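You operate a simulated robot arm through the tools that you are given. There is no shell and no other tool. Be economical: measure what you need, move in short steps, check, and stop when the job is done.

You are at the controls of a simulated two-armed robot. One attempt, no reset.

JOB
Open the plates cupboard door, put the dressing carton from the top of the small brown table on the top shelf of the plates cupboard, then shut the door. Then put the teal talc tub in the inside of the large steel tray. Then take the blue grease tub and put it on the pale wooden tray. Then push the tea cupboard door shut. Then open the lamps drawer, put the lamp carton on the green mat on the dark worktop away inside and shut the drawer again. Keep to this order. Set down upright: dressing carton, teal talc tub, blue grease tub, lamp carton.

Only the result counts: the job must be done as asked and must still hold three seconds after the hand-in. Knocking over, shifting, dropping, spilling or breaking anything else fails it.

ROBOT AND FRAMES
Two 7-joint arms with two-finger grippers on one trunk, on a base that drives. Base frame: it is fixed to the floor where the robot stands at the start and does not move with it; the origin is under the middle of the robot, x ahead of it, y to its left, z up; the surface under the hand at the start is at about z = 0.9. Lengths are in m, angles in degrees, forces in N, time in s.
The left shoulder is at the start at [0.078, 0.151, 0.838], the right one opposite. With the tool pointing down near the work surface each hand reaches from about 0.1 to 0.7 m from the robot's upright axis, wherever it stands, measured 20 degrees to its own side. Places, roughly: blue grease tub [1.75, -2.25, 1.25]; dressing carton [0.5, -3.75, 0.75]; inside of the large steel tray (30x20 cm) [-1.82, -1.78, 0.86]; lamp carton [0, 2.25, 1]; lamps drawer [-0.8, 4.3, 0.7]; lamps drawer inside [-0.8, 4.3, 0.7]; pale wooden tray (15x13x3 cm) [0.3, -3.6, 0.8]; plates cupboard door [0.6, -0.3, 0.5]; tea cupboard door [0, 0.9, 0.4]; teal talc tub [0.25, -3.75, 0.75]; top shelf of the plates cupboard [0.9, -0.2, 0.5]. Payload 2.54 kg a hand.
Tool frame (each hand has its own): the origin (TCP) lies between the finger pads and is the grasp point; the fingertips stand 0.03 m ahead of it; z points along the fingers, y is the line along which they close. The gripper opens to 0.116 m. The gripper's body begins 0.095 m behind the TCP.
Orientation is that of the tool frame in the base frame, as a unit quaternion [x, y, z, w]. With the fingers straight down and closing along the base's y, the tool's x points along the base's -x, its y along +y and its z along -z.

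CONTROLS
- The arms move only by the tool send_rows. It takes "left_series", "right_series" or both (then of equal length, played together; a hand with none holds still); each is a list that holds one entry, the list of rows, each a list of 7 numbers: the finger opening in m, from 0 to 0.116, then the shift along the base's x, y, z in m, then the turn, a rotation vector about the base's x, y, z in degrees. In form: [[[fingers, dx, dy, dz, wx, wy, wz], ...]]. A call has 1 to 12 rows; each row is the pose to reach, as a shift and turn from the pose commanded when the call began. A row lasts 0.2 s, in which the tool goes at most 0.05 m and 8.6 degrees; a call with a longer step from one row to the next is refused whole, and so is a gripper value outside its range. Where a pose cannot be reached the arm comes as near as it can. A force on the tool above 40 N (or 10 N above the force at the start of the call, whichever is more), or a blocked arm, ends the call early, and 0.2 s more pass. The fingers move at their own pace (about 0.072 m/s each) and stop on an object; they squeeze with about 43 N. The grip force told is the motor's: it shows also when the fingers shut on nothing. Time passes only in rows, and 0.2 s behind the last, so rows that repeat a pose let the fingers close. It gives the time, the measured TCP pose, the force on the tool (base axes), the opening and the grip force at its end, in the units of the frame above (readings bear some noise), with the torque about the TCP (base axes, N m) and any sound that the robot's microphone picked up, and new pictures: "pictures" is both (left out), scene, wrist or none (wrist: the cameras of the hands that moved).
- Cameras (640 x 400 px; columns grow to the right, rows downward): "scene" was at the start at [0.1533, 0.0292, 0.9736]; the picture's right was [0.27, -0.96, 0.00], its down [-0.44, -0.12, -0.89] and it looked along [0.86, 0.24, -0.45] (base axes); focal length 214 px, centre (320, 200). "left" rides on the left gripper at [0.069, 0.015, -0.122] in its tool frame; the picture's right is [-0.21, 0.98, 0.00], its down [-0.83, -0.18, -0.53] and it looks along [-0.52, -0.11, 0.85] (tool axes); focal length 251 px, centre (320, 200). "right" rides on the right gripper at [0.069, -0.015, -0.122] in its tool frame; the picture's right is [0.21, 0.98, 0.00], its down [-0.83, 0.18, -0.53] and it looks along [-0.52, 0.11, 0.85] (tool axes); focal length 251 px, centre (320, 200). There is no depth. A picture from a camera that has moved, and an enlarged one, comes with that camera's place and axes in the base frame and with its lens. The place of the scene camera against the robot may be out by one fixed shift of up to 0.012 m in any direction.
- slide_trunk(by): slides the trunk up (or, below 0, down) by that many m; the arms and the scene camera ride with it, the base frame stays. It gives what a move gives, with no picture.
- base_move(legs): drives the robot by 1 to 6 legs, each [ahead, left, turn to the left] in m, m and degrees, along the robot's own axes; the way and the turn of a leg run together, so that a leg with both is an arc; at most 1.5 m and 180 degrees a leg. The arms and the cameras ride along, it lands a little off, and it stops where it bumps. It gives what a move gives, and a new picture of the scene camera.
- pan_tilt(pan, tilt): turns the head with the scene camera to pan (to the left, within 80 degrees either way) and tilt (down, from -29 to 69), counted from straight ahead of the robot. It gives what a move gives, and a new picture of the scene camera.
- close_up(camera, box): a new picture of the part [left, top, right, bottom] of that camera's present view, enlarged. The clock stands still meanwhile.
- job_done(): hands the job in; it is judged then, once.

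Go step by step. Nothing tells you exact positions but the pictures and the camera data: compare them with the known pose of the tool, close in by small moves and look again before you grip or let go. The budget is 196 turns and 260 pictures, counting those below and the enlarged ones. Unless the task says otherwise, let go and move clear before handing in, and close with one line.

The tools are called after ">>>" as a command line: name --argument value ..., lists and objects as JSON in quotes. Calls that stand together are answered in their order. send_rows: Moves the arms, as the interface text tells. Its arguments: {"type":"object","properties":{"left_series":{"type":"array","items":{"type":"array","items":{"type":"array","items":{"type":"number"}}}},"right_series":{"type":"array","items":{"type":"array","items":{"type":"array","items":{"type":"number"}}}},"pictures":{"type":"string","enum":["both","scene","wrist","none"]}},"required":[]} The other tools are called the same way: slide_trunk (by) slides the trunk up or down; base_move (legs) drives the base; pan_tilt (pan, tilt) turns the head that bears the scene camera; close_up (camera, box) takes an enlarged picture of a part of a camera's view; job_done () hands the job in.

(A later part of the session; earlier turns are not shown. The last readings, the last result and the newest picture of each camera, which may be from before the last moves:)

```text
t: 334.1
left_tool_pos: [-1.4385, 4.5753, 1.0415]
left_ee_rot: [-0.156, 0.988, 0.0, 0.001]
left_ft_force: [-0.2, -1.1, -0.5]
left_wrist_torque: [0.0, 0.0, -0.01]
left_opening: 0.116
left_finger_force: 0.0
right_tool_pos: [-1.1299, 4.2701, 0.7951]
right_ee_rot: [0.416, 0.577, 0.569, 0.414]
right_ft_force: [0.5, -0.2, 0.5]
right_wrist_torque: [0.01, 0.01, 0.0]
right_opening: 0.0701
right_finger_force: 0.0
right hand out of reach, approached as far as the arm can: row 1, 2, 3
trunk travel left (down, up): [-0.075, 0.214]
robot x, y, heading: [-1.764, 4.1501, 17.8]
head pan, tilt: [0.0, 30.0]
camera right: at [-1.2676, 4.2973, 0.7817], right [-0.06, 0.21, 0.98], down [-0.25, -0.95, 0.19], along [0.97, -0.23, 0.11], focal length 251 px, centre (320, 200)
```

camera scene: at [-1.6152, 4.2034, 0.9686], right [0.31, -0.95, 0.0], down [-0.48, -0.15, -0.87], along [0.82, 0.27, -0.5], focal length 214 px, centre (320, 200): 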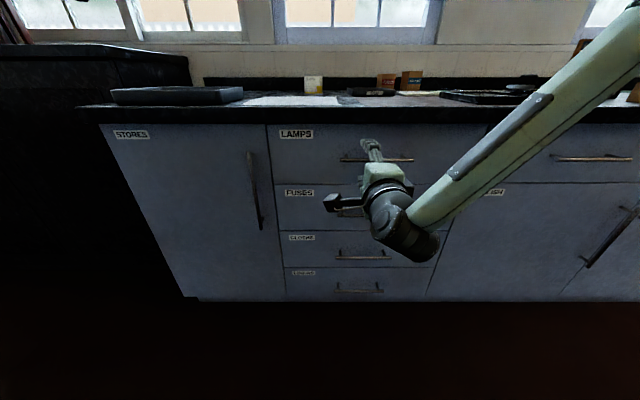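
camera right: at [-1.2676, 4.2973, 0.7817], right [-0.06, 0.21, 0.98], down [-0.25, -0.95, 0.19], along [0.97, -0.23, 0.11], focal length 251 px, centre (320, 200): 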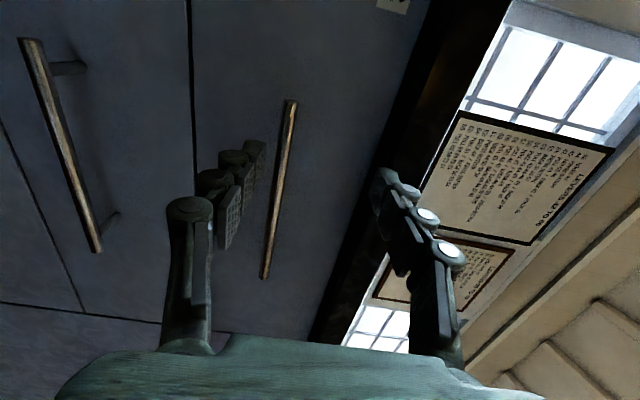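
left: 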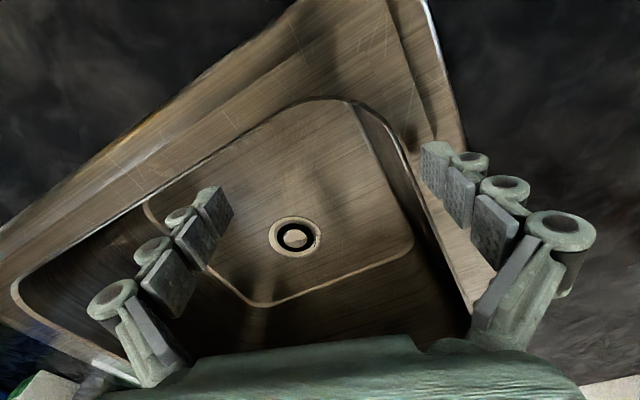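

The arm is near its limits in this roll, so I'll use trunk and base to bring the pads over the bar: trunk down 2.7 cm, then base ahead.

>>> slide_trunk --by -0.027

>>> base_move --legs '[[0.045, -0.03, 0]]'

>>> close_up --camera "right" --box '[0, 0, 640, 400]'

```text
t: 334.8
left_tool_pos: [-1.4399, 4.5754, 1.0139]
left_ee_rot: [-0.156, 0.988, 0.001, 0.001]
left_ft_force: [-0.3, -0.2, -0.2]
left_wrist_torque: [0.06, -0.02, 0.01]
left_opening: 0.1161
left_finger_force: 0.0
right_tool_pos: [-1.1311, 4.2686, 0.769]
right_ee_rot: [0.416, 0.577, 0.568, 0.414]
right_ft_force: [-0.2, 0.1, 0.4]
right_wrist_torque: [0.03, 0.04, -0.03]
right_opening: 0.0702
right_finger_force: 0.0
trunk travel left (down, up): [-0.048, 0.241]
robot x, y, heading: [-1.7622, 4.1501, 17.9]
head pan, tilt: [0.0, 30.0]
```

```text
t: 335.8
left_tool_pos: [-1.3858, 4.559, 1.0132]
left_ee_rot: [-0.155, 0.988, 0.0, 0.001]
left_ft_force: [-0.2, 0.4, -0.8]
left_wrist_torque: [-0.01, -0.02, -0.01]
left_opening: 0.116
left_finger_force: 0.1
right_tool_pos: [-1.078, 4.2518, 0.7696]
right_ee_rot: [0.416, 0.577, 0.567, 0.414]
right_ft_force: [0.3, 0.7, -0.2]
right_wrist_torque: [0.0, 0.01, 0.03]
right_opening: 0.0697
right_finger_force: 0.0
trunk travel left (down, up): [-0.048, 0.241]
robot x, y, heading: [-1.7097, 4.1346, 17.8]
head pan, tilt: [0.0, 30.0]
camera scene: at [-1.5632, 4.1878, 0.9416], right [0.31, -0.95, 0.0], down [-0.48, -0.15, -0.87], along [0.82, 0.27, -0.5], focal length 214 px, centre (320, 200)
```

scene: 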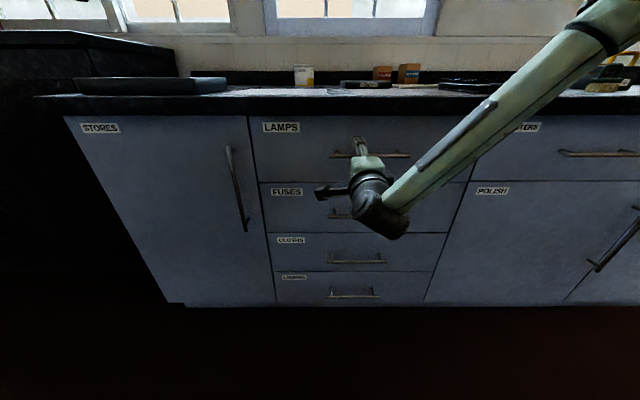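

```text
1.00 times, centred on (320, 200) of right (not enlarged: the box is as wide or as high as the picture)
camera zoom: at [-1.2155, 4.2808, 0.7547], right [-0.06, 0.21, 0.98], down [-0.25, -0.95, 0.19], along [0.97, -0.23, 0.11], focal length 251 px, centre (320, 200)
```

zoom: 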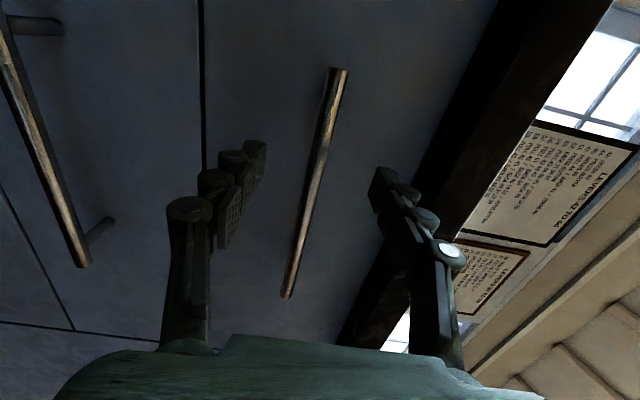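

>>> base_move --legs '[[0.024, 0, 0]]'

>>> send_rows --right_series '[[[0.03, 0, 0, 0, 0, 0, 0], [0.0, 0, 0, 0, 0, 0, 0], [0, 0, 0, 0, 0, 0, 0], [0, 0, 0, 0, 0, 0, 0]]]' --pictures "wrist"

```text
t: 336.6
left_tool_pos: [-1.363, 4.5662, 1.0129]
left_ee_rot: [-0.155, 0.988, 0.0, 0.001]
left_ft_force: [0.8, 0.5, -0.4]
left_wrist_torque: [0.0, 0.0, -0.01]
left_opening: 0.1158
left_finger_force: 0.0
right_tool_pos: [-1.0552, 4.2598, 0.7692]
right_ee_rot: [0.416, 0.577, 0.568, 0.414]
right_ft_force: [0.3, 0.1, 0.3]
right_wrist_torque: [0.01, 0.01, 0.01]
right_opening: 0.0697
right_finger_force: 0.0
trunk travel left (down, up): [-0.048, 0.241]
robot x, y, heading: [-1.6881, 4.137, 17.7]
head pan, tilt: [0.0, 30.0]
camera scene: at [-1.5402, 4.1951, 0.9416], right [0.31, -0.95, 0.0], down [-0.48, -0.15, -0.87], along [0.82, 0.26, -0.5], focal length 214 px, centre (320, 200)
```

scene: 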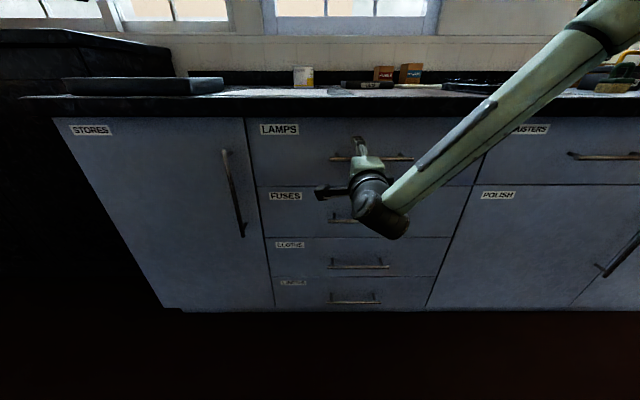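

```text
t: 337.6
left_tool_pos: [-1.3616, 4.5661, 1.0131]
left_ee_rot: [-0.155, 0.988, 0.0, 0.0]
left_ft_force: [0.7, -0.8, -0.1]
left_wrist_torque: [0.01, 0.0, 0.0]
left_opening: 0.1159
left_finger_force: 0.0
right_tool_pos: [-1.0543, 4.2599, 0.7668]
right_ee_rot: [0.417, 0.579, 0.566, 0.414]
right_ft_force: [-1.6, 1.2, -10.5]
right_wrist_torque: [0.78, 0.39, -0.05]
right_opening: 0.0106
right_finger_force: 37.1
trunk travel left (down, up): [-0.048, 0.241]
robot x, y, heading: [-1.6872, 4.1434, 17.9]
head pan, tilt: [0.0, 30.0]
camera right: at [-1.1926, 4.2877, 0.753], right [-0.05, 0.21, 0.98], down [-0.25, -0.95, 0.19], along [0.97, -0.23, 0.1], focal length 251 px, centre (320, 200)
```

right: 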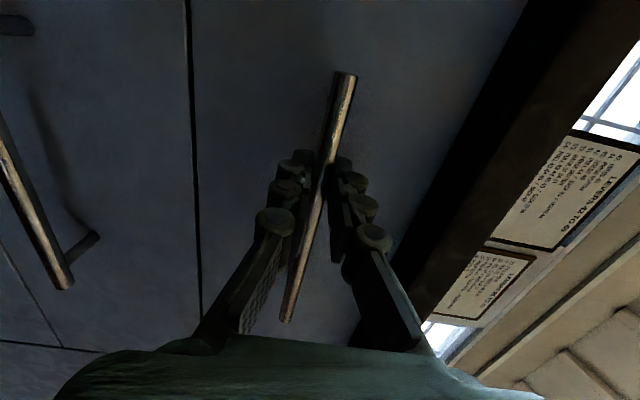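

The bar is gripped. I pull the drawer by driving straight back.

>>> base_move --legs '[[-0.13, 0, 0]]'

```text
t: 338.9
left_tool_pos: [-1.4851, 4.5275, 1.0139]
left_ee_rot: [-0.153, 0.988, 0.0, 0.0]
left_ft_force: [-0.5, 0.1, 0.0]
left_wrist_torque: [0.0, 0.0, 0.03]
left_opening: 0.1159
left_finger_force: 0.1
right_tool_pos: [-1.1796, 4.2184, 0.768]
right_ee_rot: [0.418, 0.578, 0.565, 0.414]
right_ft_force: [0.4, 4.1, -18.1]
right_wrist_torque: [0.74, 0.44, 0.18]
right_opening: 0.0103
right_finger_force: 38.3
trunk travel left (down, up): [-0.048, 0.241]
robot x, y, heading: [-1.8123, 4.1022, 17.6]
head pan, tilt: [0.0, 30.0]
camera scene: at [-1.6636, 4.1553, 0.9412], right [0.3, -0.95, 0.0], down [-0.48, -0.15, -0.86], along [0.82, 0.26, -0.5], focal length 214 px, centre (320, 200)
```

scene: 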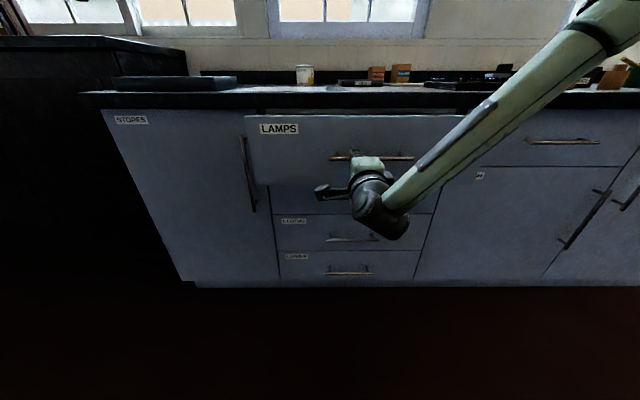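

The drawer is coming out. I pull a further 15 cm.

>>> base_move --legs '[[-0.15, 0, 0]]'

```text
t: 340.2
left_tool_pos: [-1.6275, 4.4803, 1.0134]
left_ee_rot: [-0.155, 0.988, 0.001, 0.0]
left_ft_force: [-0.7, -0.1, 0.3]
left_wrist_torque: [0.02, -0.01, 0.02]
left_opening: 0.116
left_finger_force: 0.2
right_tool_pos: [-1.3206, 4.1734, 0.7673]
right_ee_rot: [0.418, 0.578, 0.566, 0.414]
right_ft_force: [5.8, -14.2, -8.7]
right_wrist_torque: [0.69, 0.38, -0.27]
right_opening: 0.0105
right_finger_force: 37.4
trunk travel left (down, up): [-0.048, 0.241]
robot x, y, heading: [-1.9521, 4.0602, 17.8]
head pan, tilt: [0.0, 30.0]
camera scene: at [-1.8049, 4.1094, 0.9414], right [0.31, -0.95, 0.0], down [-0.48, -0.15, -0.87], along [0.82, 0.27, -0.5], focal length 214 px, centre (320, 200)
```

scene: 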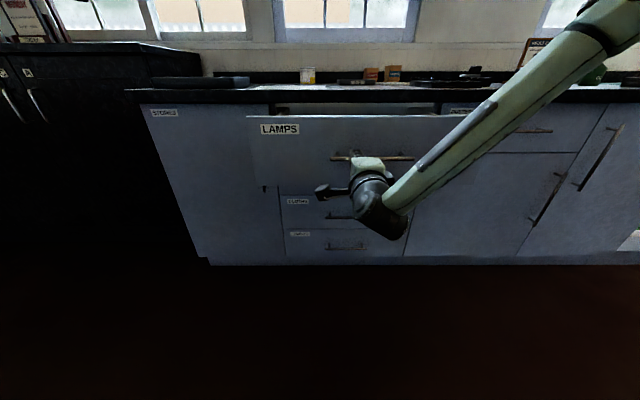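

The drawer is open about 28 cm. I release the bar and back off.

>>> send_rows --right_series '[[[0.06, 0, 0, 0, 0, 0, 0], [0.07, 0, 0, 0, 0, 0, 0], [0.07, 0, 0, 0, 0, 0, 0]]]' --pictures "none"

>>> base_move --legs '[[-0.1, 0, 0]]'

>>> slide_trunk --by 0.027

```text
t: 341.1
left_tool_pos: [-1.6295, 4.4812, 1.0141]
left_ee_rot: [-0.155, 0.988, 0.0, 0.001]
left_ft_force: [0.1, 0.3, 0.3]
left_wrist_torque: [-0.02, 0.02, 0.0]
left_opening: 0.1158
left_finger_force: 0.1
right_tool_pos: [-1.3211, 4.1742, 0.7678]
right_ee_rot: [0.418, 0.578, 0.565, 0.414]
right_ft_force: [-0.3, 0.1, 0.6]
right_wrist_torque: [0.03, -0.03, -0.03]
right_opening: 0.0698
right_finger_force: 0.0
trunk travel left (down, up): [-0.048, 0.241]
robot x, y, heading: [-1.9509, 4.0581, 17.6]
head pan, tilt: [0.0, 30.0]
```

```text
t: 342.2
left_tool_pos: [-1.7235, 4.4523, 1.0147]
left_ee_rot: [-0.156, 0.988, 0.0, 0.001]
left_ft_force: [0.0, -0.4, 0.5]
left_wrist_torque: [0.01, 0.0, -0.01]
left_opening: 0.1159
left_finger_force: 0.0
right_tool_pos: [-1.4136, 4.1439, 0.768]
right_ee_rot: [0.418, 0.577, 0.566, 0.414]
right_ft_force: [0.2, -0.2, 0.6]
right_wrist_torque: [0.01, 0.0, -0.02]
right_opening: 0.0696
right_finger_force: 0.0
trunk travel left (down, up): [-0.048, 0.241]
robot x, y, heading: [-2.0476, 4.0255, 17.9]
head pan, tilt: [0.0, 30.0]
camera scene: at [-1.8992, 4.08, 0.9417], right [0.31, -0.95, 0.0], down [-0.48, -0.15, -0.87], along [0.82, 0.27, -0.5], focal length 214 px, centre (320, 200)
```

scene: 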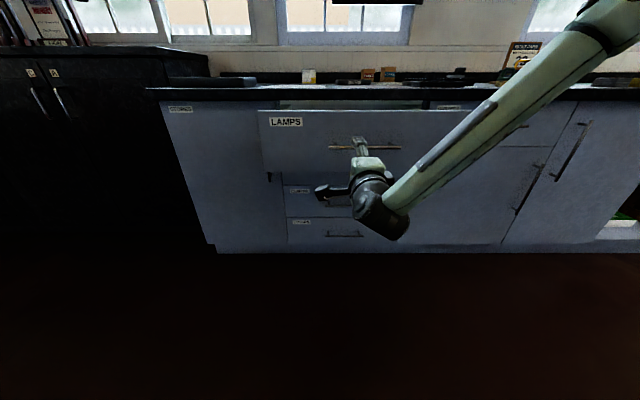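

```text
t: 342.9
left_tool_pos: [-1.7222, 4.452, 1.0398]
left_ee_rot: [-0.155, 0.988, 0.0, 0.001]
left_ft_force: [-0.9, 0.2, -0.2]
left_wrist_torque: [0.01, 0.0, 0.0]
left_opening: 0.1162
left_finger_force: 0.0
right_tool_pos: [-1.4128, 4.143, 0.794]
right_ee_rot: [0.416, 0.578, 0.567, 0.414]
right_ft_force: [-0.8, 0.2, 0.5]
right_wrist_torque: [0.03, 0.0, 0.01]
right_opening: 0.0698
right_finger_force: 0.1
trunk travel left (down, up): [-0.075, 0.214]
robot x, y, heading: [-2.0456, 4.0293, 18.1]
head pan, tilt: [0.0, 30.0]
```

>>> send_rows --right_series '[[[0.07, 0, 0, 0.018, -7.8, -2.5, 0], [0.07, 0, 0, 0.036, -15.6, -5.1, 0], [0.07, 0, 0, 0.054, -23.4, -7.6, 0], [0.07, 0, 0, 0.072, -31.2, -10.1, 0], [0.07, 0, 0, 0.09, -39, -12.7, 0], [0.07, 0, 0, 0.108, -46.8, -15.2, 0], [0.07, 0, 0, 0.126, -54.6, -17.7, 0], [0.07, 0, 0, 0.144, -62.4, -20.3, 0], [0.09, 0, 0, 0.162, -70.2, -22.8, 0], [0.1, 0, 0, 0.18, -78, -25.3, 0], [0.116, 0, 0, 0.18, -85.6, -27.8, 0]]]' --pictures "none"

>>> send_rows --right_series '[[[0.116, -0.01, 0, 0, -2.5, 7.8, 0], [0.116, -0.02, 0, 0, -5.1, 15.6, 0], [0.116, -0.03, 0, 0, -7.6, 23.4, 0], [0.116, -0.04, 0, 0, -10.1, 31.2, 0], [0.116, -0.05, 0, 0, -12.7, 39, 0], [0.116, -0.06, 0, 0, -15.2, 46.8, 0], [0.116, -0.07, 0, 0, -17.7, 54.6, 0], [0.116, -0.08, 0, 0, -20.3, 62.4, 0], [0.116, -0.09, 0, 0, -22.8, 70.2, 0], [0.116, -0.1, 0, 0, -25.3, 78, 0], [0.116, -0.1, 0, 0, -27.8, 85.6, 0]]]' --pictures "scene"

```text
t: 345.3
left_tool_pos: [-1.7236, 4.4519, 1.0417]
left_ee_rot: [-0.156, 0.988, 0.0, 0.0]
left_ft_force: [0.8, -0.6, 0.0]
left_wrist_torque: [0.02, 0.0, -0.02]
left_opening: 0.1156
left_finger_force: 0.0
right_tool_pos: [-1.4143, 4.1438, 0.9763]
right_ee_rot: [-0.108, 0.698, 0.103, 0.7]
right_ft_force: [0.3, -0.7, -0.2]
right_wrist_torque: [0.02, -0.02, 0.01]
right_opening: 0.1158
right_finger_force: 0.0
trunk travel left (down, up): [-0.075, 0.214]
robot x, y, heading: [-2.0454, 4.0311, 17.6]
head pan, tilt: [0.0, 30.0]
```

```text
t: 347.7
left_tool_pos: [-1.722, 4.4516, 1.0417]
left_ee_rot: [-0.155, 0.988, 0.0, 0.001]
left_ft_force: [0.5, -0.5, -0.6]
left_wrist_torque: [0.03, -0.04, -0.02]
left_opening: 0.1159
left_finger_force: 0.1
right_tool_pos: [-1.514, 4.1447, 0.9752]
right_ee_rot: [-0.16, 0.987, -0.008, 0.001]
right_ft_force: [0.8, 0.2, 0.5]
right_wrist_torque: [-0.02, 0.01, 0.03]
right_opening: 0.116
right_finger_force: 0.2
trunk travel left (down, up): [-0.075, 0.214]
robot x, y, heading: [-2.0494, 4.0282, 17.9]
head pan, tilt: [0.0, 30.0]
camera scene: at [-1.8993, 4.0801, 0.9686], right [0.31, -0.95, 0.0], down [-0.48, -0.15, -0.87], along [0.82, 0.27, -0.5], focal length 214 px, centre (320, 200)
```

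scene: 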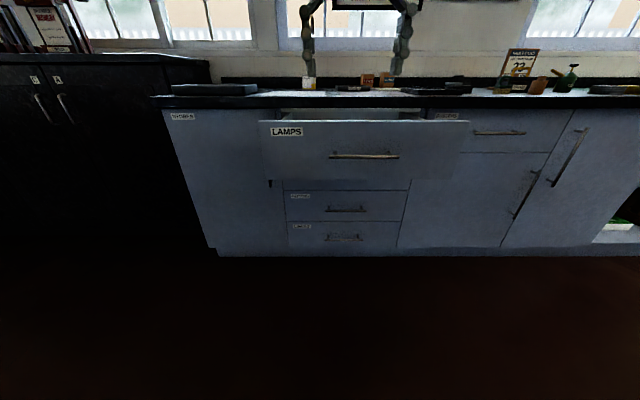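

The drawer stays open. Now I slide along the corridor to the green mat area and look for the lamp carton.

>>> base_move --legs '[[0.1, -1.15, 0], [0.1, -1.1, 0]]'

>>> close_up --camera "scene" --box '[160, 40, 480, 240]'

```text
t: 369.5
left_tool_pos: [-0.8396, 2.3722, 1.0416]
left_ee_rot: [-0.156, 0.988, 0.0, 0.0]
left_ft_force: [0.2, 0.2, 0.0]
left_wrist_torque: [0.0, -0.01, -0.03]
left_opening: 0.116
left_finger_force: 0.1
right_tool_pos: [-0.6314, 2.0641, 0.9746]
right_ee_rot: [-0.16, 0.987, -0.008, 0.001]
right_ft_force: [-0.3, 0.1, -0.1]
right_wrist_torque: [0.03, -0.02, 0.03]
right_opening: 0.116
right_finger_force: 0.1
trunk travel left (down, up): [-0.075, 0.214]
robot x, y, heading: [-1.1628, 1.9482, 18.1]
head pan, tilt: [0.0, 30.0]
camera scene: at [-1.0166, 2.0003, 0.9687], right [0.31, -0.95, 0.0], down [-0.48, -0.15, -0.87], along [0.82, 0.27, -0.5], focal length 214 px, centre (320, 200)
```

scene: 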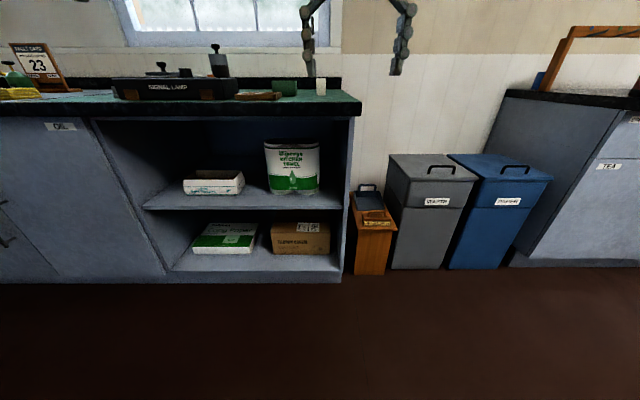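

```text
2.00 times, centred on (320, 140) of scene
camera zoom: at [-1.0166, 2.0003, 0.9687], right [0.31, -0.95, 0.0], down [-0.48, -0.15, -0.87], along [0.82, 0.27, -0.5], focal length 429 px, centre (320, 320)
```

zoom: 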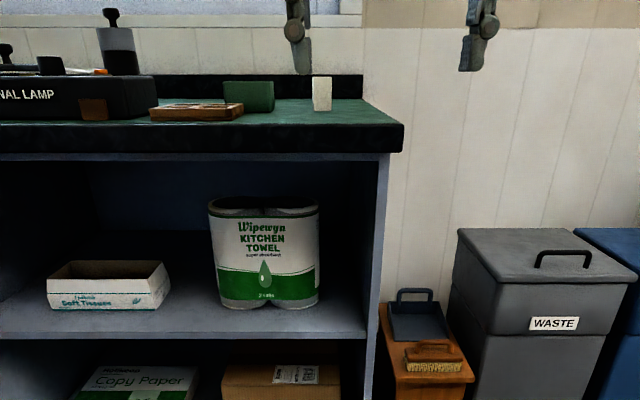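

>>> base_move --legs '[[0.42, 0, 0]]'

>>> close_up --camera "scene" --box '[160, 0, 480, 200]'

>>> close_up --camera "right" --box '[0, 0, 640, 400]'

```text
t: 372.1
left_tool_pos: [-0.4383, 2.5026, 1.0413]
left_ee_rot: [-0.156, 0.988, 0.0, 0.0]
left_ft_force: [-0.5, 0.0, 0.2]
left_wrist_torque: [-0.02, 0.01, -0.02]
left_opening: 0.1158
left_finger_force: 0.0
right_tool_pos: [-0.2306, 2.1943, 0.9752]
right_ee_rot: [-0.16, 0.987, -0.008, 0.002]
right_ft_force: [-0.6, 0.5, -0.5]
right_wrist_torque: [0.0, 0.0, -0.01]
right_opening: 0.1158
right_finger_force: 0.0
trunk travel left (down, up): [-0.075, 0.214]
robot x, y, heading: [-0.7649, 2.0765, 17.7]
head pan, tilt: [0.0, 30.0]
camera scene: at [-0.616, 2.1298, 0.9686], right [0.31, -0.95, 0.0], down [-0.48, -0.15, -0.87], along [0.82, 0.27, -0.5], focal length 214 px, centre (320, 200)
```

scene: 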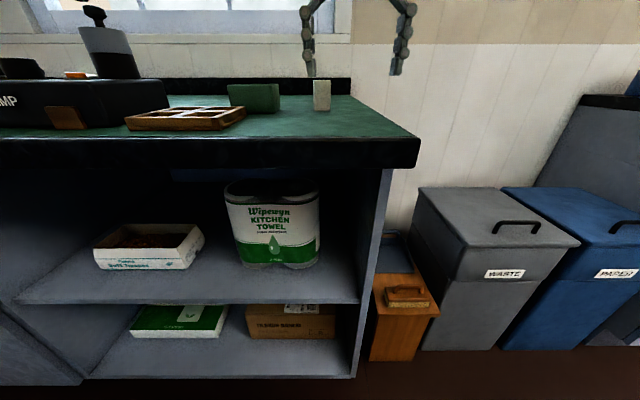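

```text
2.00 times, centred on (320, 100) of scene
camera zoom: at [-0.616, 2.1298, 0.9686], right [0.31, -0.95, 0.0], down [-0.48, -0.15, -0.87], along [0.82, 0.27, -0.5], focal length 429 px, centre (320, 400)
```

zoom: 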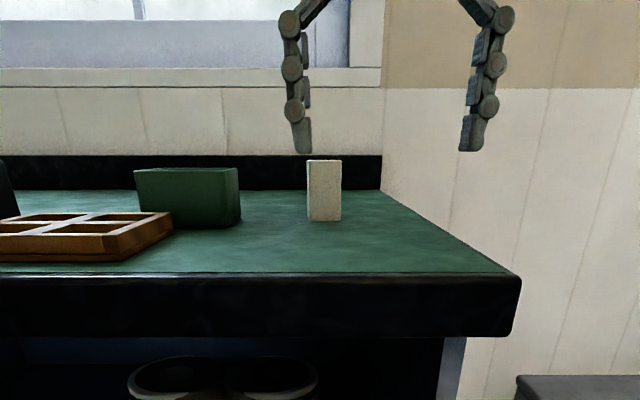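

```text
1.00 times, centred on (320, 200) of right (not enlarged: the box is as wide or as high as the picture)
camera zoom: at [-0.292, 2.1607, 1.0962], right [-0.51, 0.86, -0.02], down [0.72, 0.44, 0.53], along [0.46, 0.26, -0.85], focal length 251 px, centre (320, 200)
```

zoom: 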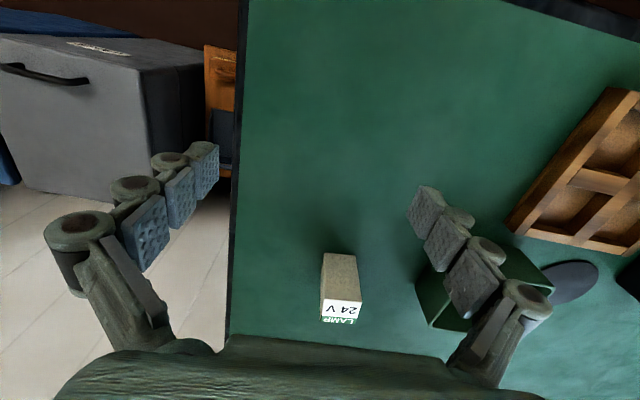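

The carton labelled "LAMP 24V" is the small white box at about [-0.128,2.28], z 0.90–0.958. I move the hand above it, fingers narrowed.

>>> send_rows --right_series '[[[0.1, 0.02, 0.018, 0.03, 0, 0, 0], [0.08, 0.045, 0.038, 0.05, 0, 0, 0], [0.07, 0.075, 0.063, 0.05, 0, 0, 0], [0.07, 0.102, 0.086, 0.05, 0, 0, 0]]]' --pictures "wrist"

```text
t: 373.1
left_tool_pos: [-0.4406, 2.5033, 1.0392]
left_ee_rot: [-0.157, 0.988, -0.001, 0.002]
left_ft_force: [-0.4, -0.2, 0.7]
left_wrist_torque: [-0.07, 0.0, 0.01]
left_opening: 0.1158
left_finger_force: 0.1
right_tool_pos: [-0.1924, 2.2587, 0.9943]
right_ee_rot: [-0.16, 0.987, -0.008, 0.002]
right_ft_force: [0.2, -0.3, -0.2]
right_wrist_torque: [-0.04, 0.0, -0.01]
right_opening: 0.0698
right_finger_force: 0.1
right hand out of reach, approached as far as the arm can: row 2, 3, 4
trunk travel left (down, up): [-0.075, 0.214]
robot x, y, heading: [-0.765, 2.0758, 18.0]
head pan, tilt: [0.0, 30.0]
camera right: at [-0.2533, 2.2254, 1.1158], right [-0.51, 0.86, -0.02], down [0.72, 0.44, 0.53], along [0.46, 0.26, -0.85], focal length 251 px, centre (320, 200)
```

right: 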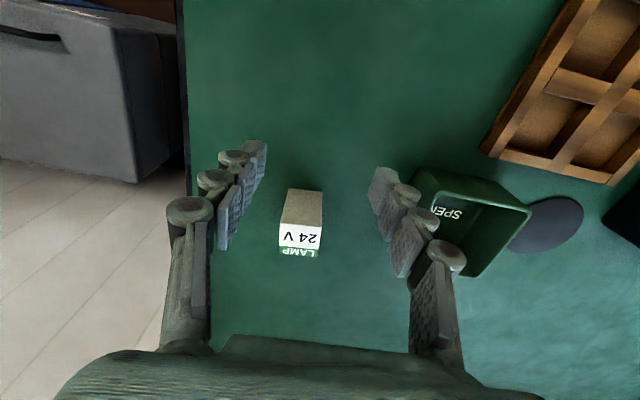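

>>> slide_trunk --by 0.12

>>> send_rows --right_series '[[[0.07, 0.02, 0.005, -0.01, 0, 0, 0], [0.07, 0.045, 0.012, -0.02, 0, 0, 0], [0.07, 0.07, 0.018, -0.03, 0, 0, 0]]]' --pictures "none"

```text
t: 374.6
left_tool_pos: [-0.4387, 2.5008, 1.1596]
left_ee_rot: [-0.157, 0.988, 0.0, 0.001]
left_ft_force: [0.4, 0.2, 0.3]
left_wrist_torque: [0.0, 0.03, 0.0]
left_opening: 0.1158
left_finger_force: 0.1
right_tool_pos: [-0.1921, 2.2566, 1.1132]
right_ee_rot: [-0.16, 0.987, -0.008, 0.002]
right_ft_force: [-1.1, 0.0, -0.2]
right_wrist_torque: [0.01, 0.0, 0.04]
right_opening: 0.07
right_finger_force: 0.2
trunk travel left (down, up): [-0.195, 0.094]
robot x, y, heading: [-0.7632, 2.0767, 17.9]
head pan, tilt: [0.0, 30.0]
```

```text
t: 375.4
left_tool_pos: [-0.4396, 2.501, 1.1627]
left_ee_rot: [-0.157, 0.988, 0.001, 0.001]
left_ft_force: [0.1, 0.1, -0.4]
left_wrist_torque: [-0.01, -0.04, 0.01]
left_opening: 0.1161
left_finger_force: 0.1
right_tool_pos: [-0.1671, 2.2626, 1.0818]
right_ee_rot: [-0.16, 0.987, -0.007, 0.002]
right_ft_force: [-0.4, 0.1, 0.2]
right_wrist_torque: [0.0, -0.03, -0.05]
right_opening: 0.0699
right_finger_force: 0.0
right hand out of reach, approached as far as the arm can: row 1, 2, 3
trunk travel left (down, up): [-0.195, 0.094]
robot x, y, heading: [-0.7637, 2.0757, 17.8]
head pan, tilt: [0.0, 30.0]
```

>>> send_rows --right_series '[[[0.07, 0.0, 0.0, -0.03, 0, 0, 0], [0.07, 0.02, 0.006, -0.06, 0, 0, 0], [0.07, 0.043, 0.013, -0.08, 0, 0, 0]]]' --pictures "wrist"

```text
t: 376.2
left_tool_pos: [-0.4405, 2.5012, 1.1605]
left_ee_rot: [-0.157, 0.988, 0.0, 0.002]
left_ft_force: [0.2, 0.7, 0.2]
left_wrist_torque: [-0.01, -0.01, -0.01]
left_opening: 0.1156
left_finger_force: 0.0
right_tool_pos: [-0.1232, 2.2788, 1.0006]
right_ee_rot: [-0.159, 0.987, -0.008, 0.002]
right_ft_force: [1.0, -0.5, 0.8]
right_wrist_torque: [0.0, -0.01, 0.02]
right_opening: 0.0699
right_finger_force: 0.1
trunk travel left (down, up): [-0.195, 0.094]
robot x, y, heading: [-0.7613, 2.0769, 17.7]
head pan, tilt: [0.0, 30.0]
camera right: at [-0.1841, 2.2452, 1.1225], right [-0.51, 0.86, -0.02], down [0.72, 0.44, 0.53], along [0.46, 0.26, -0.85], focal length 251 px, centre (320, 200)
```

right: 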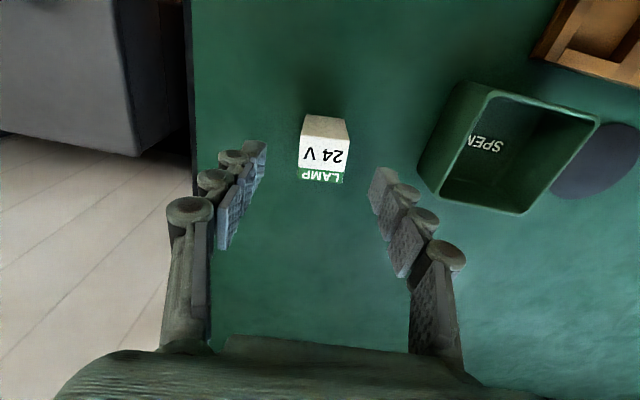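

Well centred. I descend 5.5 cm and grip.

>>> send_rows --right_series '[[[0.07, -0.002, 0.001, -0.025, 0, 0, 0], [0.07, -0.002, 0.001, -0.045, 0, 0, 0], [0.07, -0.002, 0.001, -0.056, 0, 0, 0], [0.04, -0.002, 0.001, -0.056, 0, 0, 0], [0.015, -0.002, 0.001, -0.056, 0, 0, 0], [0.01, -0.002, 0.001, -0.056, 0, 0, 0], [0.01, -0.002, 0.001, -0.056, 0, 0, 0]]]' --pictures "none"

>>> send_rows --right_series '[[[0.01, 0, 0, 0.02, 0, 0, 0], [0.01, -0.01, 0, 0.05, 0, 0, 0], [0.01, -0.03, -0.01, 0.085, 0, 0, 0], [0.01, -0.06, -0.02, 0.12, 0, 0, 0], [0.01, -0.09, -0.03, 0.13, 0, 0, 0]]]' --pictures "both"

```text
t: 377.8
left_tool_pos: [-0.4395, 2.5008, 1.1599]
left_ee_rot: [-0.157, 0.988, 0.0, 0.001]
left_ft_force: [0.1, 0.2, 0.1]
left_wrist_torque: [0.01, -0.03, 0.02]
left_opening: 0.116
left_finger_force: 0.1
right_tool_pos: [-0.1261, 2.2795, 0.946]
right_ee_rot: [-0.16, 0.987, -0.007, 0.002]
right_ft_force: [-0.5, 1.0, 0.5]
right_wrist_torque: [0.01, 0.01, -0.02]
right_opening: 0.032
right_finger_force: 43.0
trunk travel left (down, up): [-0.195, 0.094]
robot x, y, heading: [-0.7663, 2.0736, 17.8]
head pan, tilt: [0.0, 30.0]
```

```text
t: 379.0
left_tool_pos: [-0.4394, 2.5018, 1.1615]
left_ee_rot: [-0.156, 0.988, 0.0, 0.001]
left_ft_force: [0.3, 0.1, 0.2]
left_wrist_torque: [-0.01, -0.05, -0.01]
left_opening: 0.116
left_finger_force: 0.1
right_tool_pos: [-0.2164, 2.2458, 1.0798]
right_ee_rot: [-0.158, 0.987, -0.007, 0.002]
right_ft_force: [0.2, -0.1, 0.6]
right_wrist_torque: [0.0, -0.02, -0.03]
right_opening: 0.0322
right_finger_force: 42.8
trunk travel left (down, up): [-0.195, 0.094]
robot x, y, heading: [-0.7656, 2.0785, 18.0]
head pan, tilt: [0.0, 30.0]
camera scene: at [-0.6163, 2.1295, 1.0887], right [0.31, -0.95, 0.0], down [-0.48, -0.15, -0.87], along [0.82, 0.27, -0.5], focal length 214 px, centre (320, 200)
camera right: at [-0.2787, 2.2132, 1.2014], right [-0.51, 0.86, -0.02], down [0.72, 0.44, 0.53], along [0.47, 0.26, -0.85], focal length 251 px, centre (320, 200)
```

scene: 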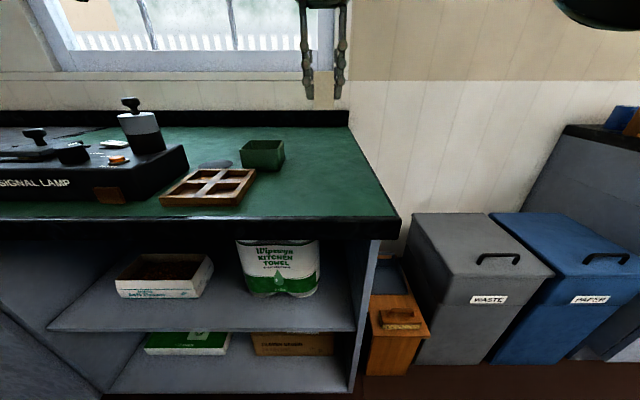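
right: 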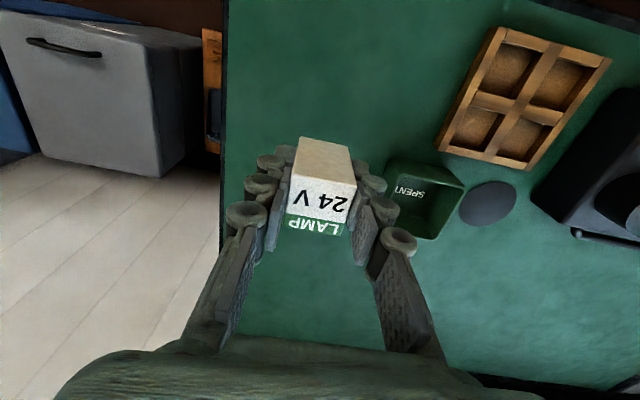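

The lamp carton is held. I drive back and left along the corridor to the open drawer.

>>> base_move --legs '[[-0.55, 0, 0], [0, 1.15, 0], [0, 1.1, 0]]'

>>> pan_tilt --pan 0 --tilt 35

```text
t: 403.5
left_tool_pos: [-1.5975, 4.4736, 1.1602]
left_ee_rot: [-0.141, 0.99, 0.001, 0.0]
left_ft_force: [-0.3, 0.6, 0.4]
left_wrist_torque: [0.03, -0.04, -0.03]
left_opening: 0.1158
left_finger_force: 0.1
right_tool_pos: [-1.3848, 4.2119, 1.0796]
right_ee_rot: [-0.144, 0.989, -0.008, 0.002]
right_ft_force: [-0.4, -0.6, 0.0]
right_wrist_torque: [0.01, 0.01, 0.0]
right_opening: 0.0323
right_finger_force: 43.0
trunk travel left (down, up): [-0.195, 0.094]
robot x, y, heading: [-1.9355, 4.0562, 15.9]
head pan, tilt: [0.0, 30.0]
camera scene: at [-1.787, 4.1071, 1.0886], right [0.28, -0.96, 0.0], down [-0.48, -0.14, -0.87], along [0.83, 0.24, -0.5], focal length 214 px, centre (320, 200)
```

scene: 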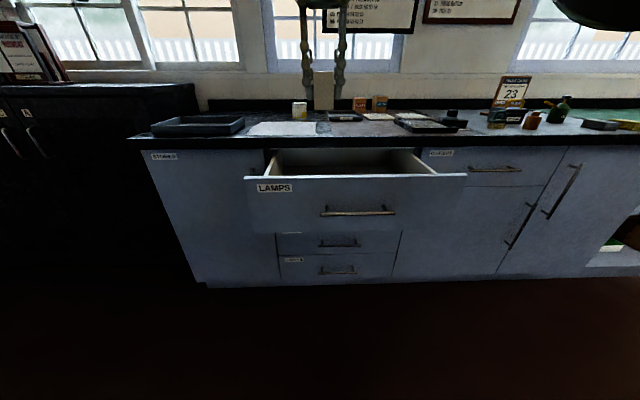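

```text
t: 404.1
left_tool_pos: [-1.5974, 4.4734, 1.1608]
left_ee_rot: [-0.14, 0.99, -0.001, 0.001]
left_ft_force: [0.1, -0.2, -0.3]
left_wrist_torque: [-0.01, -0.04, 0.0]
left_opening: 0.1159
left_finger_force: 0.0
right_tool_pos: [-1.3844, 4.2131, 1.0784]
right_ee_rot: [-0.143, 0.99, -0.008, 0.002]
right_ft_force: [0.6, -0.4, -0.5]
right_wrist_torque: [0.04, 0.0, 0.0]
right_opening: 0.0322
right_finger_force: 42.7
trunk travel left (down, up): [-0.195, 0.094]
robot x, y, heading: [-1.9367, 4.0625, 16.3]
head pan, tilt: [0.0, 35.0]
camera scene: at [-1.7893, 4.1064, 1.0809], right [0.28, -0.96, 0.0], down [-0.55, -0.16, -0.82], along [0.79, 0.23, -0.57], focal length 214 px, centre (320, 200)
```

scene: 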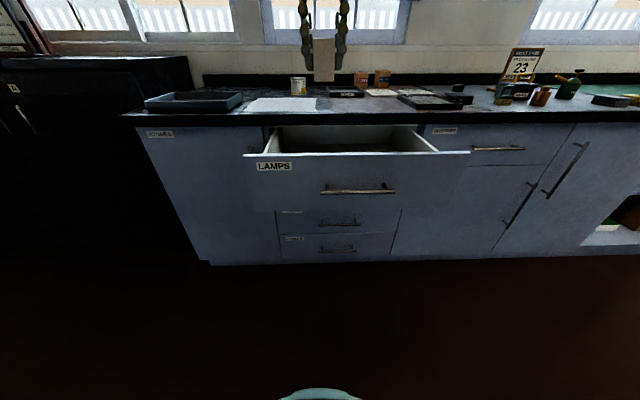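

>>> base_move --legs '[[0.15, 0, 1.7]]'

>>> close_up --camera "right" --box '[0, 0, 640, 400]'

```text
t: 405.5
left_tool_pos: [-1.4665, 4.5246, 1.1596]
left_ee_rot: [-0.154, 0.988, 0.0, 0.0]
left_ft_force: [1.1, -0.5, -0.7]
left_wrist_torque: [-0.03, 0.04, 0.0]
left_opening: 0.1159
left_finger_force: 0.0
right_tool_pos: [-1.2448, 4.2711, 1.0785]
right_ee_rot: [-0.157, 0.988, -0.008, 0.002]
right_ft_force: [-0.7, -0.9, -0.3]
right_wrist_torque: [-0.02, 0.06, -0.02]
right_opening: 0.0319
right_finger_force: 43.3
trunk travel left (down, up): [-0.195, 0.094]
robot x, y, heading: [-1.7926, 4.1026, 17.7]
head pan, tilt: [0.0, 35.0]
camera scene: at [-1.6473, 4.1542, 1.0807], right [0.3, -0.95, 0.0], down [-0.55, -0.17, -0.82], along [0.78, 0.25, -0.57], focal length 214 px, centre (320, 200)
```

scene: 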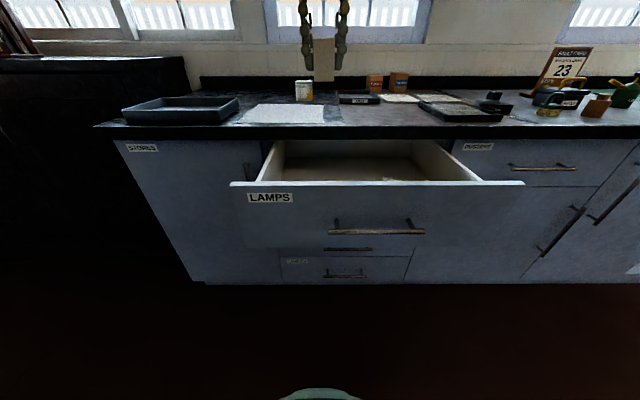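

```text
1.00 times, centred on (320, 200) of right (not enlarged: the box is as wide or as high as the picture)
camera zoom: at [-1.3065, 4.2374, 1.2004], right [-0.51, 0.86, -0.02], down [0.73, 0.44, 0.53], along [0.46, 0.26, -0.85], focal length 251 px, centre (320, 200)
```

zoom: 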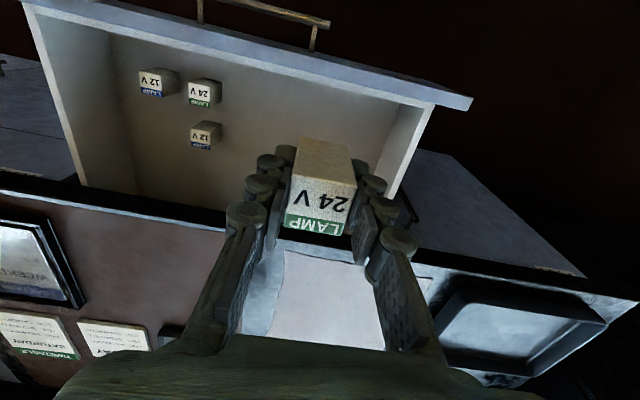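

The open drawer holds three small cartons toward its right. I lower ours into the free area at about [-1.17,4.25].

>>> send_rows --right_series '[[[0.01, 0.035, -0.01, -0.02, 0, 0, 0], [0.01, 0.072, -0.021, -0.04, 0, 0, 0], [0.01, 0.075, -0.021, -0.09, 0, 0, 0], [0.01, 0.075, -0.021, -0.14, 0, 0, 0], [0.01, 0.075, -0.021, -0.19, 0, 0, 0], [0.01, 0.075, -0.021, -0.24, 0, 0, 0], [0.01, 0.075, -0.021, -0.27, 0, 0, 0]]]' --pictures "both"

```text
t: 407.1
left_tool_pos: [-1.4665, 4.5255, 1.1607]
left_ee_rot: [-0.153, 0.988, 0.0, 0.001]
left_ft_force: [-0.7, -0.1, 0.6]
left_wrist_torque: [-0.01, 0.0, 0.02]
left_opening: 0.1159
left_finger_force: 0.1
right_tool_pos: [-1.1705, 4.2499, 0.8092]
right_ee_rot: [-0.157, 0.988, -0.007, 0.002]
right_ft_force: [0.2, -0.6, -0.7]
right_wrist_torque: [0.01, -0.02, -0.01]
right_opening: 0.0322
right_finger_force: 43.8
trunk travel left (down, up): [-0.195, 0.094]
robot x, y, heading: [-1.7946, 4.1023, 17.9]
head pan, tilt: [0.0, 35.0]
camera scene: at [-1.6477, 4.154, 1.0809], right [0.3, -0.95, 0.0], down [-0.55, -0.17, -0.82], along [0.78, 0.25, -0.57], focal length 214 px, centre (320, 200)
camera right: at [-1.2326, 4.2169, 0.9307], right [-0.51, 0.86, -0.02], down [0.72, 0.44, 0.53], along [0.47, 0.26, -0.85], focal length 251 px, centre (320, 200)
```

scene: 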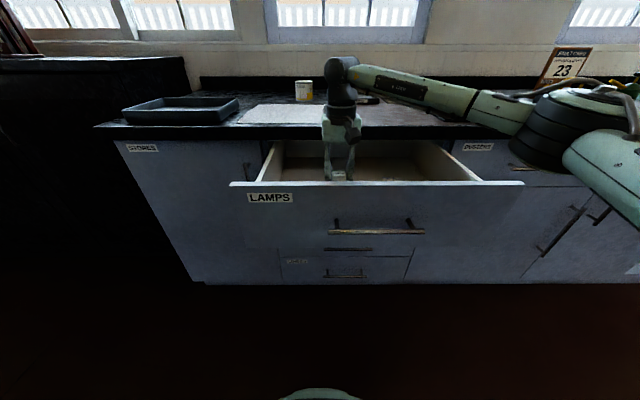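
right: 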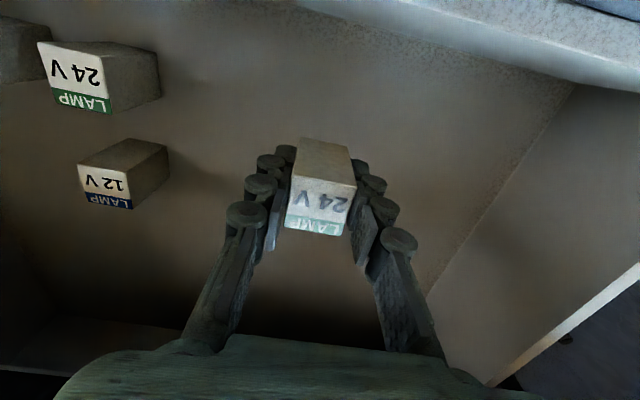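

>>> send_rows --right_series '[[[0.01, 0, 0, -0.015, 0, 0, 0], [0.01, 0, 0, -0.03, 0, 0, 0], [0.01, 0, 0, -0.038, 0, 0, 0], [0.01, 0, 0, -0.045, 0, 0, 0]]]' --pictures "wrist"

```text
t: 408.1
left_tool_pos: [-1.4668, 4.5259, 1.1609]
left_ee_rot: [-0.153, 0.988, 0.0, 0.001]
left_ft_force: [0.5, 0.0, 0.4]
left_wrist_torque: [-0.01, 0.02, -0.01]
left_opening: 0.1161
left_finger_force: 0.1
right_tool_pos: [-1.1712, 4.2489, 0.7638]
right_ee_rot: [-0.157, 0.988, -0.008, 0.002]
right_ft_force: [-0.4, -0.3, 0.2]
right_wrist_torque: [-0.02, 0.0, 0.01]
right_opening: 0.0321
right_finger_force: 42.9
trunk travel left (down, up): [-0.195, 0.094]
robot x, y, heading: [-1.7954, 4.1057, 17.6]
head pan, tilt: [0.0, 35.0]
camera right: at [-1.2318, 4.2165, 0.8854], right [-0.51, 0.86, -0.02], down [0.73, 0.44, 0.53], along [0.47, 0.26, -0.85], focal length 251 px, centre (320, 200)
```

right: 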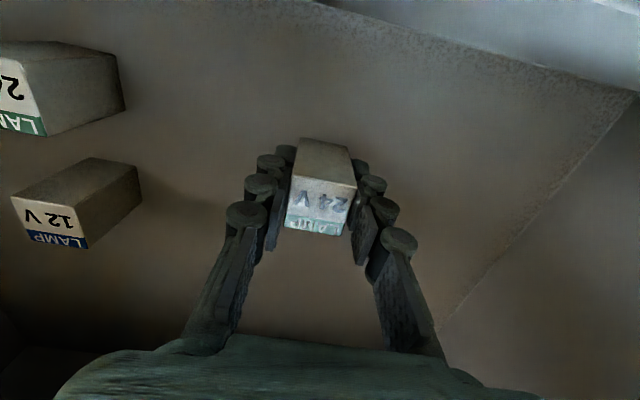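

>>> send_rows --right_series '[[[0.01, 0, 0, -0.005, 0, 0, 0], [0.01, 0, 0, -0.01, 0, 0, 0], [0.01, 0, 0, -0.014, 0, 0, 0], [0.01, 0, 0, -0.018, 0, 0, 0]]]' --pictures "wrist"

```text
t: 409.2
left_tool_pos: [-1.4682, 4.5267, 1.16]
left_ee_rot: [-0.153, 0.988, 0.0, 0.0]
left_ft_force: [-0.2, 0.6, 0.6]
left_wrist_torque: [-0.01, -0.01, 0.02]
left_opening: 0.1162
left_finger_force: 0.0
right_tool_pos: [-1.1673, 4.2511, 0.7578]
right_ee_rot: [-0.157, 0.988, -0.003, 0.009]
right_ft_force: [2.4, -0.3, 16.2]
right_wrist_torque: [0.03, 0.11, 0.0]
right_opening: 0.0323
right_finger_force: 43.8
trunk travel left (down, up): [-0.195, 0.094]
robot x, y, heading: [-1.7926, 4.0979, 17.8]
head pan, tilt: [0.0, 35.0]
stopped in row 4 (right hand): the force on the tool passed its limit at 42 N (the readings are from after the stop); the commanded pose is now the measured one
camera right: at [-1.2306, 4.216, 0.8767], right [-0.51, 0.86, -0.01], down [0.72, 0.43, 0.55], along [0.48, 0.27, -0.84], focal length 251 px, centre (320, 200)
```

right: 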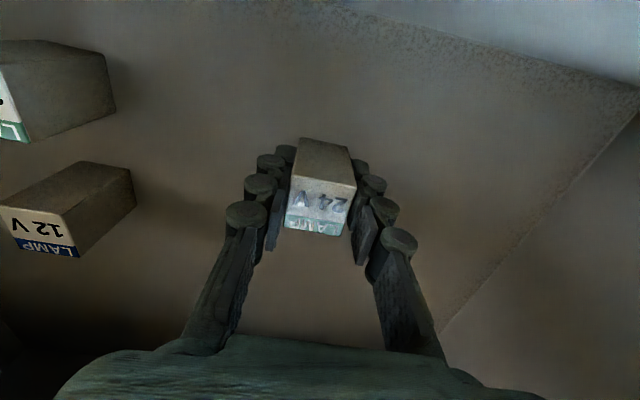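

Floor contact made. I ease off slightly, open, and lift out.

>>> send_rows --right_series '[[[0.01, 0, 0, 0.0015, 0, 0, 0], [0.03, 0, 0, 0.0015, 0, 0, 0], [0.05, 0, 0, 0.0015, 0, 0, 0], [0.065, 0, 0, 0.0015, 0, 0, 0], [0.065, 0, 0, 0.03, 0, 0, 0], [0.065, 0, 0, 0.07, 0, 0, 0], [0.065, 0, 0, 0.115, 0, 0, 0], [0.065, -0.005, 0, 0.16, 0, 0, 0], [0.065, -0.01, 0, 0.205, 0, 0, 0], [0.065, -0.02, 0, 0.25, 0, 0, 0]]]' --pictures "both"

```text
t: 411.4
left_tool_pos: [-1.4682, 4.525, 1.1611]
left_ee_rot: [-0.153, 0.988, 0.0, 0.001]
left_ft_force: [0.5, 0.3, -0.9]
left_wrist_torque: [0.03, 0.0, -0.01]
left_opening: 0.1162
left_finger_force: 0.1
right_tool_pos: [-1.1882, 4.2525, 1.002]
right_ee_rot: [-0.158, 0.987, -0.005, 0.006]
right_ft_force: [-0.4, 0.5, -0.7]
right_wrist_torque: [0.03, -0.03, -0.02]
right_opening: 0.065
right_finger_force: 0.1
trunk travel left (down, up): [-0.195, 0.094]
robot x, y, heading: [-1.7937, 4.1031, 17.8]
head pan, tilt: [0.0, 35.0]
camera scene: at [-1.6483, 4.1539, 1.0809], right [0.3, -0.95, 0.0], down [-0.55, -0.17, -0.82], along [0.78, 0.25, -0.57], focal length 214 px, centre (320, 200)
camera right: at [-1.252, 4.2178, 1.1231], right [-0.51, 0.86, -0.01], down [0.72, 0.43, 0.54], along [0.47, 0.26, -0.84], focal length 251 px, centre (320, 200)
```

scene: 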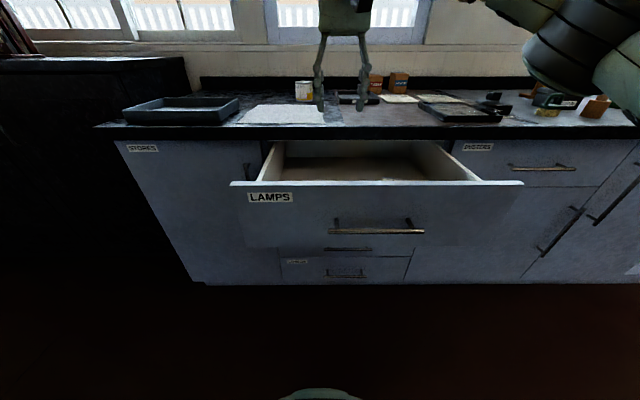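
right: 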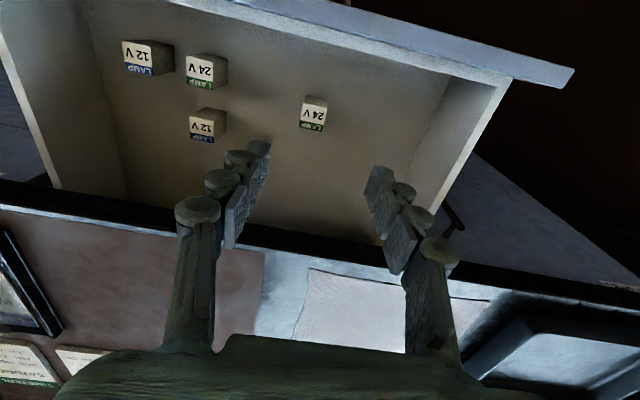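

The carton stands upright in the drawer. I back off, lower the trunk, and set the closed hand at 30° below horizontal to push the drawer front.

>>> base_move --legs '[[-0.33, 0, 0]]'

>>> slide_trunk --by -0.12

>>> send_rows --right_series '[[[0.03, 0, -0.005, -0.005, 2.3, -7.1, 0], [0.0, 0, -0.01, -0.01, 4.6, -14.2, 0], [0, 0, -0.015, -0.02, 6.9, -21.3, 0], [0, 0, -0.02, -0.03, 9.2, -28.5, 0], [0, 0, -0.025, -0.04, 11.5, -35.6, 0], [0, 0, -0.03, -0.05, 13.8, -42.7, 0], [0, 0, -0.035, -0.06, 16.1, -49.8, 0], [0, 0, -0.04, -0.066, 18.4, -57, 0]]]' --pictures "scene"

```text
t: 413.6
left_tool_pos: [-1.7849, 4.4253, 1.1602]
left_ee_rot: [-0.155, 0.988, -0.001, 0.0]
left_ft_force: [-1.2, 1.0, -1.0]
left_wrist_torque: [0.0, -0.03, 0.01]
left_opening: 0.1159
left_finger_force: 0.0
right_tool_pos: [-1.5036, 4.153, 1.0015]
right_ee_rot: [-0.158, 0.987, -0.005, 0.006]
right_ft_force: [-0.7, 0.8, -0.1]
right_wrist_torque: [0.0, -0.03, 0.0]
right_opening: 0.0648
right_finger_force: 0.1
trunk travel left (down, up): [-0.195, 0.094]
robot x, y, heading: [-2.1061, 4.0029, 17.6]
head pan, tilt: [0.0, 35.0]
camera scene: at [-1.9634, 4.0534, 1.0809], right [0.31, -0.95, 0.0], down [-0.55, -0.18, -0.82], along [0.78, 0.25, -0.57], focal length 214 px, centre (320, 200)
```

scene: 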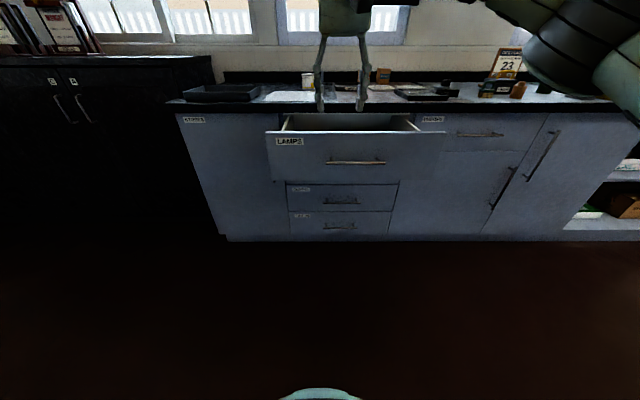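

```text
t: 415.1
left_tool_pos: [-1.783, 4.4254, 1.0418]
left_ee_rot: [-0.156, 0.988, 0.0, 0.001]
left_ft_force: [-0.2, 0.3, 0.0]
left_wrist_torque: [0.0, -0.03, 0.0]
left_opening: 0.1156
left_finger_force: 0.0
right_tool_pos: [-1.5037, 4.1533, 0.8811]
right_ee_rot: [-0.158, 0.987, -0.005, 0.006]
right_ft_force: [0.9, -0.5, -0.3]
right_wrist_torque: [0.05, -0.03, 0.03]
right_opening: 0.0648
right_finger_force: 0.2
trunk travel left (down, up): [-0.075, 0.214]
robot x, y, heading: [-2.1092, 3.999, 17.9]
head pan, tilt: [0.0, 35.0]
```

```text
t: 416.9
left_tool_pos: [-1.7831, 4.4258, 1.0416]
left_ee_rot: [-0.156, 0.988, 0.0, 0.0]
left_ft_force: [0.8, 0.6, -0.1]
left_wrist_torque: [0.0, -0.01, -0.05]
left_opening: 0.116
left_finger_force: 0.1
right_tool_pos: [-1.5033, 4.1121, 0.8153]
right_ee_rot: [-0.133, 0.853, 0.073, 0.499]
right_ft_force: [-0.4, -0.6, 0.2]
right_wrist_torque: [0.03, -0.01, 0.02]
right_opening: 0.0001
right_finger_force: 28.6
trunk travel left (down, up): [-0.075, 0.214]
robot x, y, heading: [-2.1059, 4.003, 17.9]
head pan, tilt: [0.0, 35.0]
camera scene: at [-1.963, 4.0535, 0.9609], right [0.31, -0.95, 0.0], down [-0.55, -0.18, -0.82], along [0.78, 0.25, -0.57], focal length 214 px, centre (320, 200)
```

scene: 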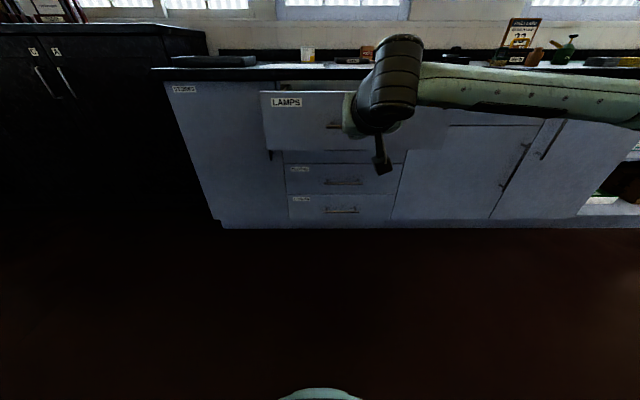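

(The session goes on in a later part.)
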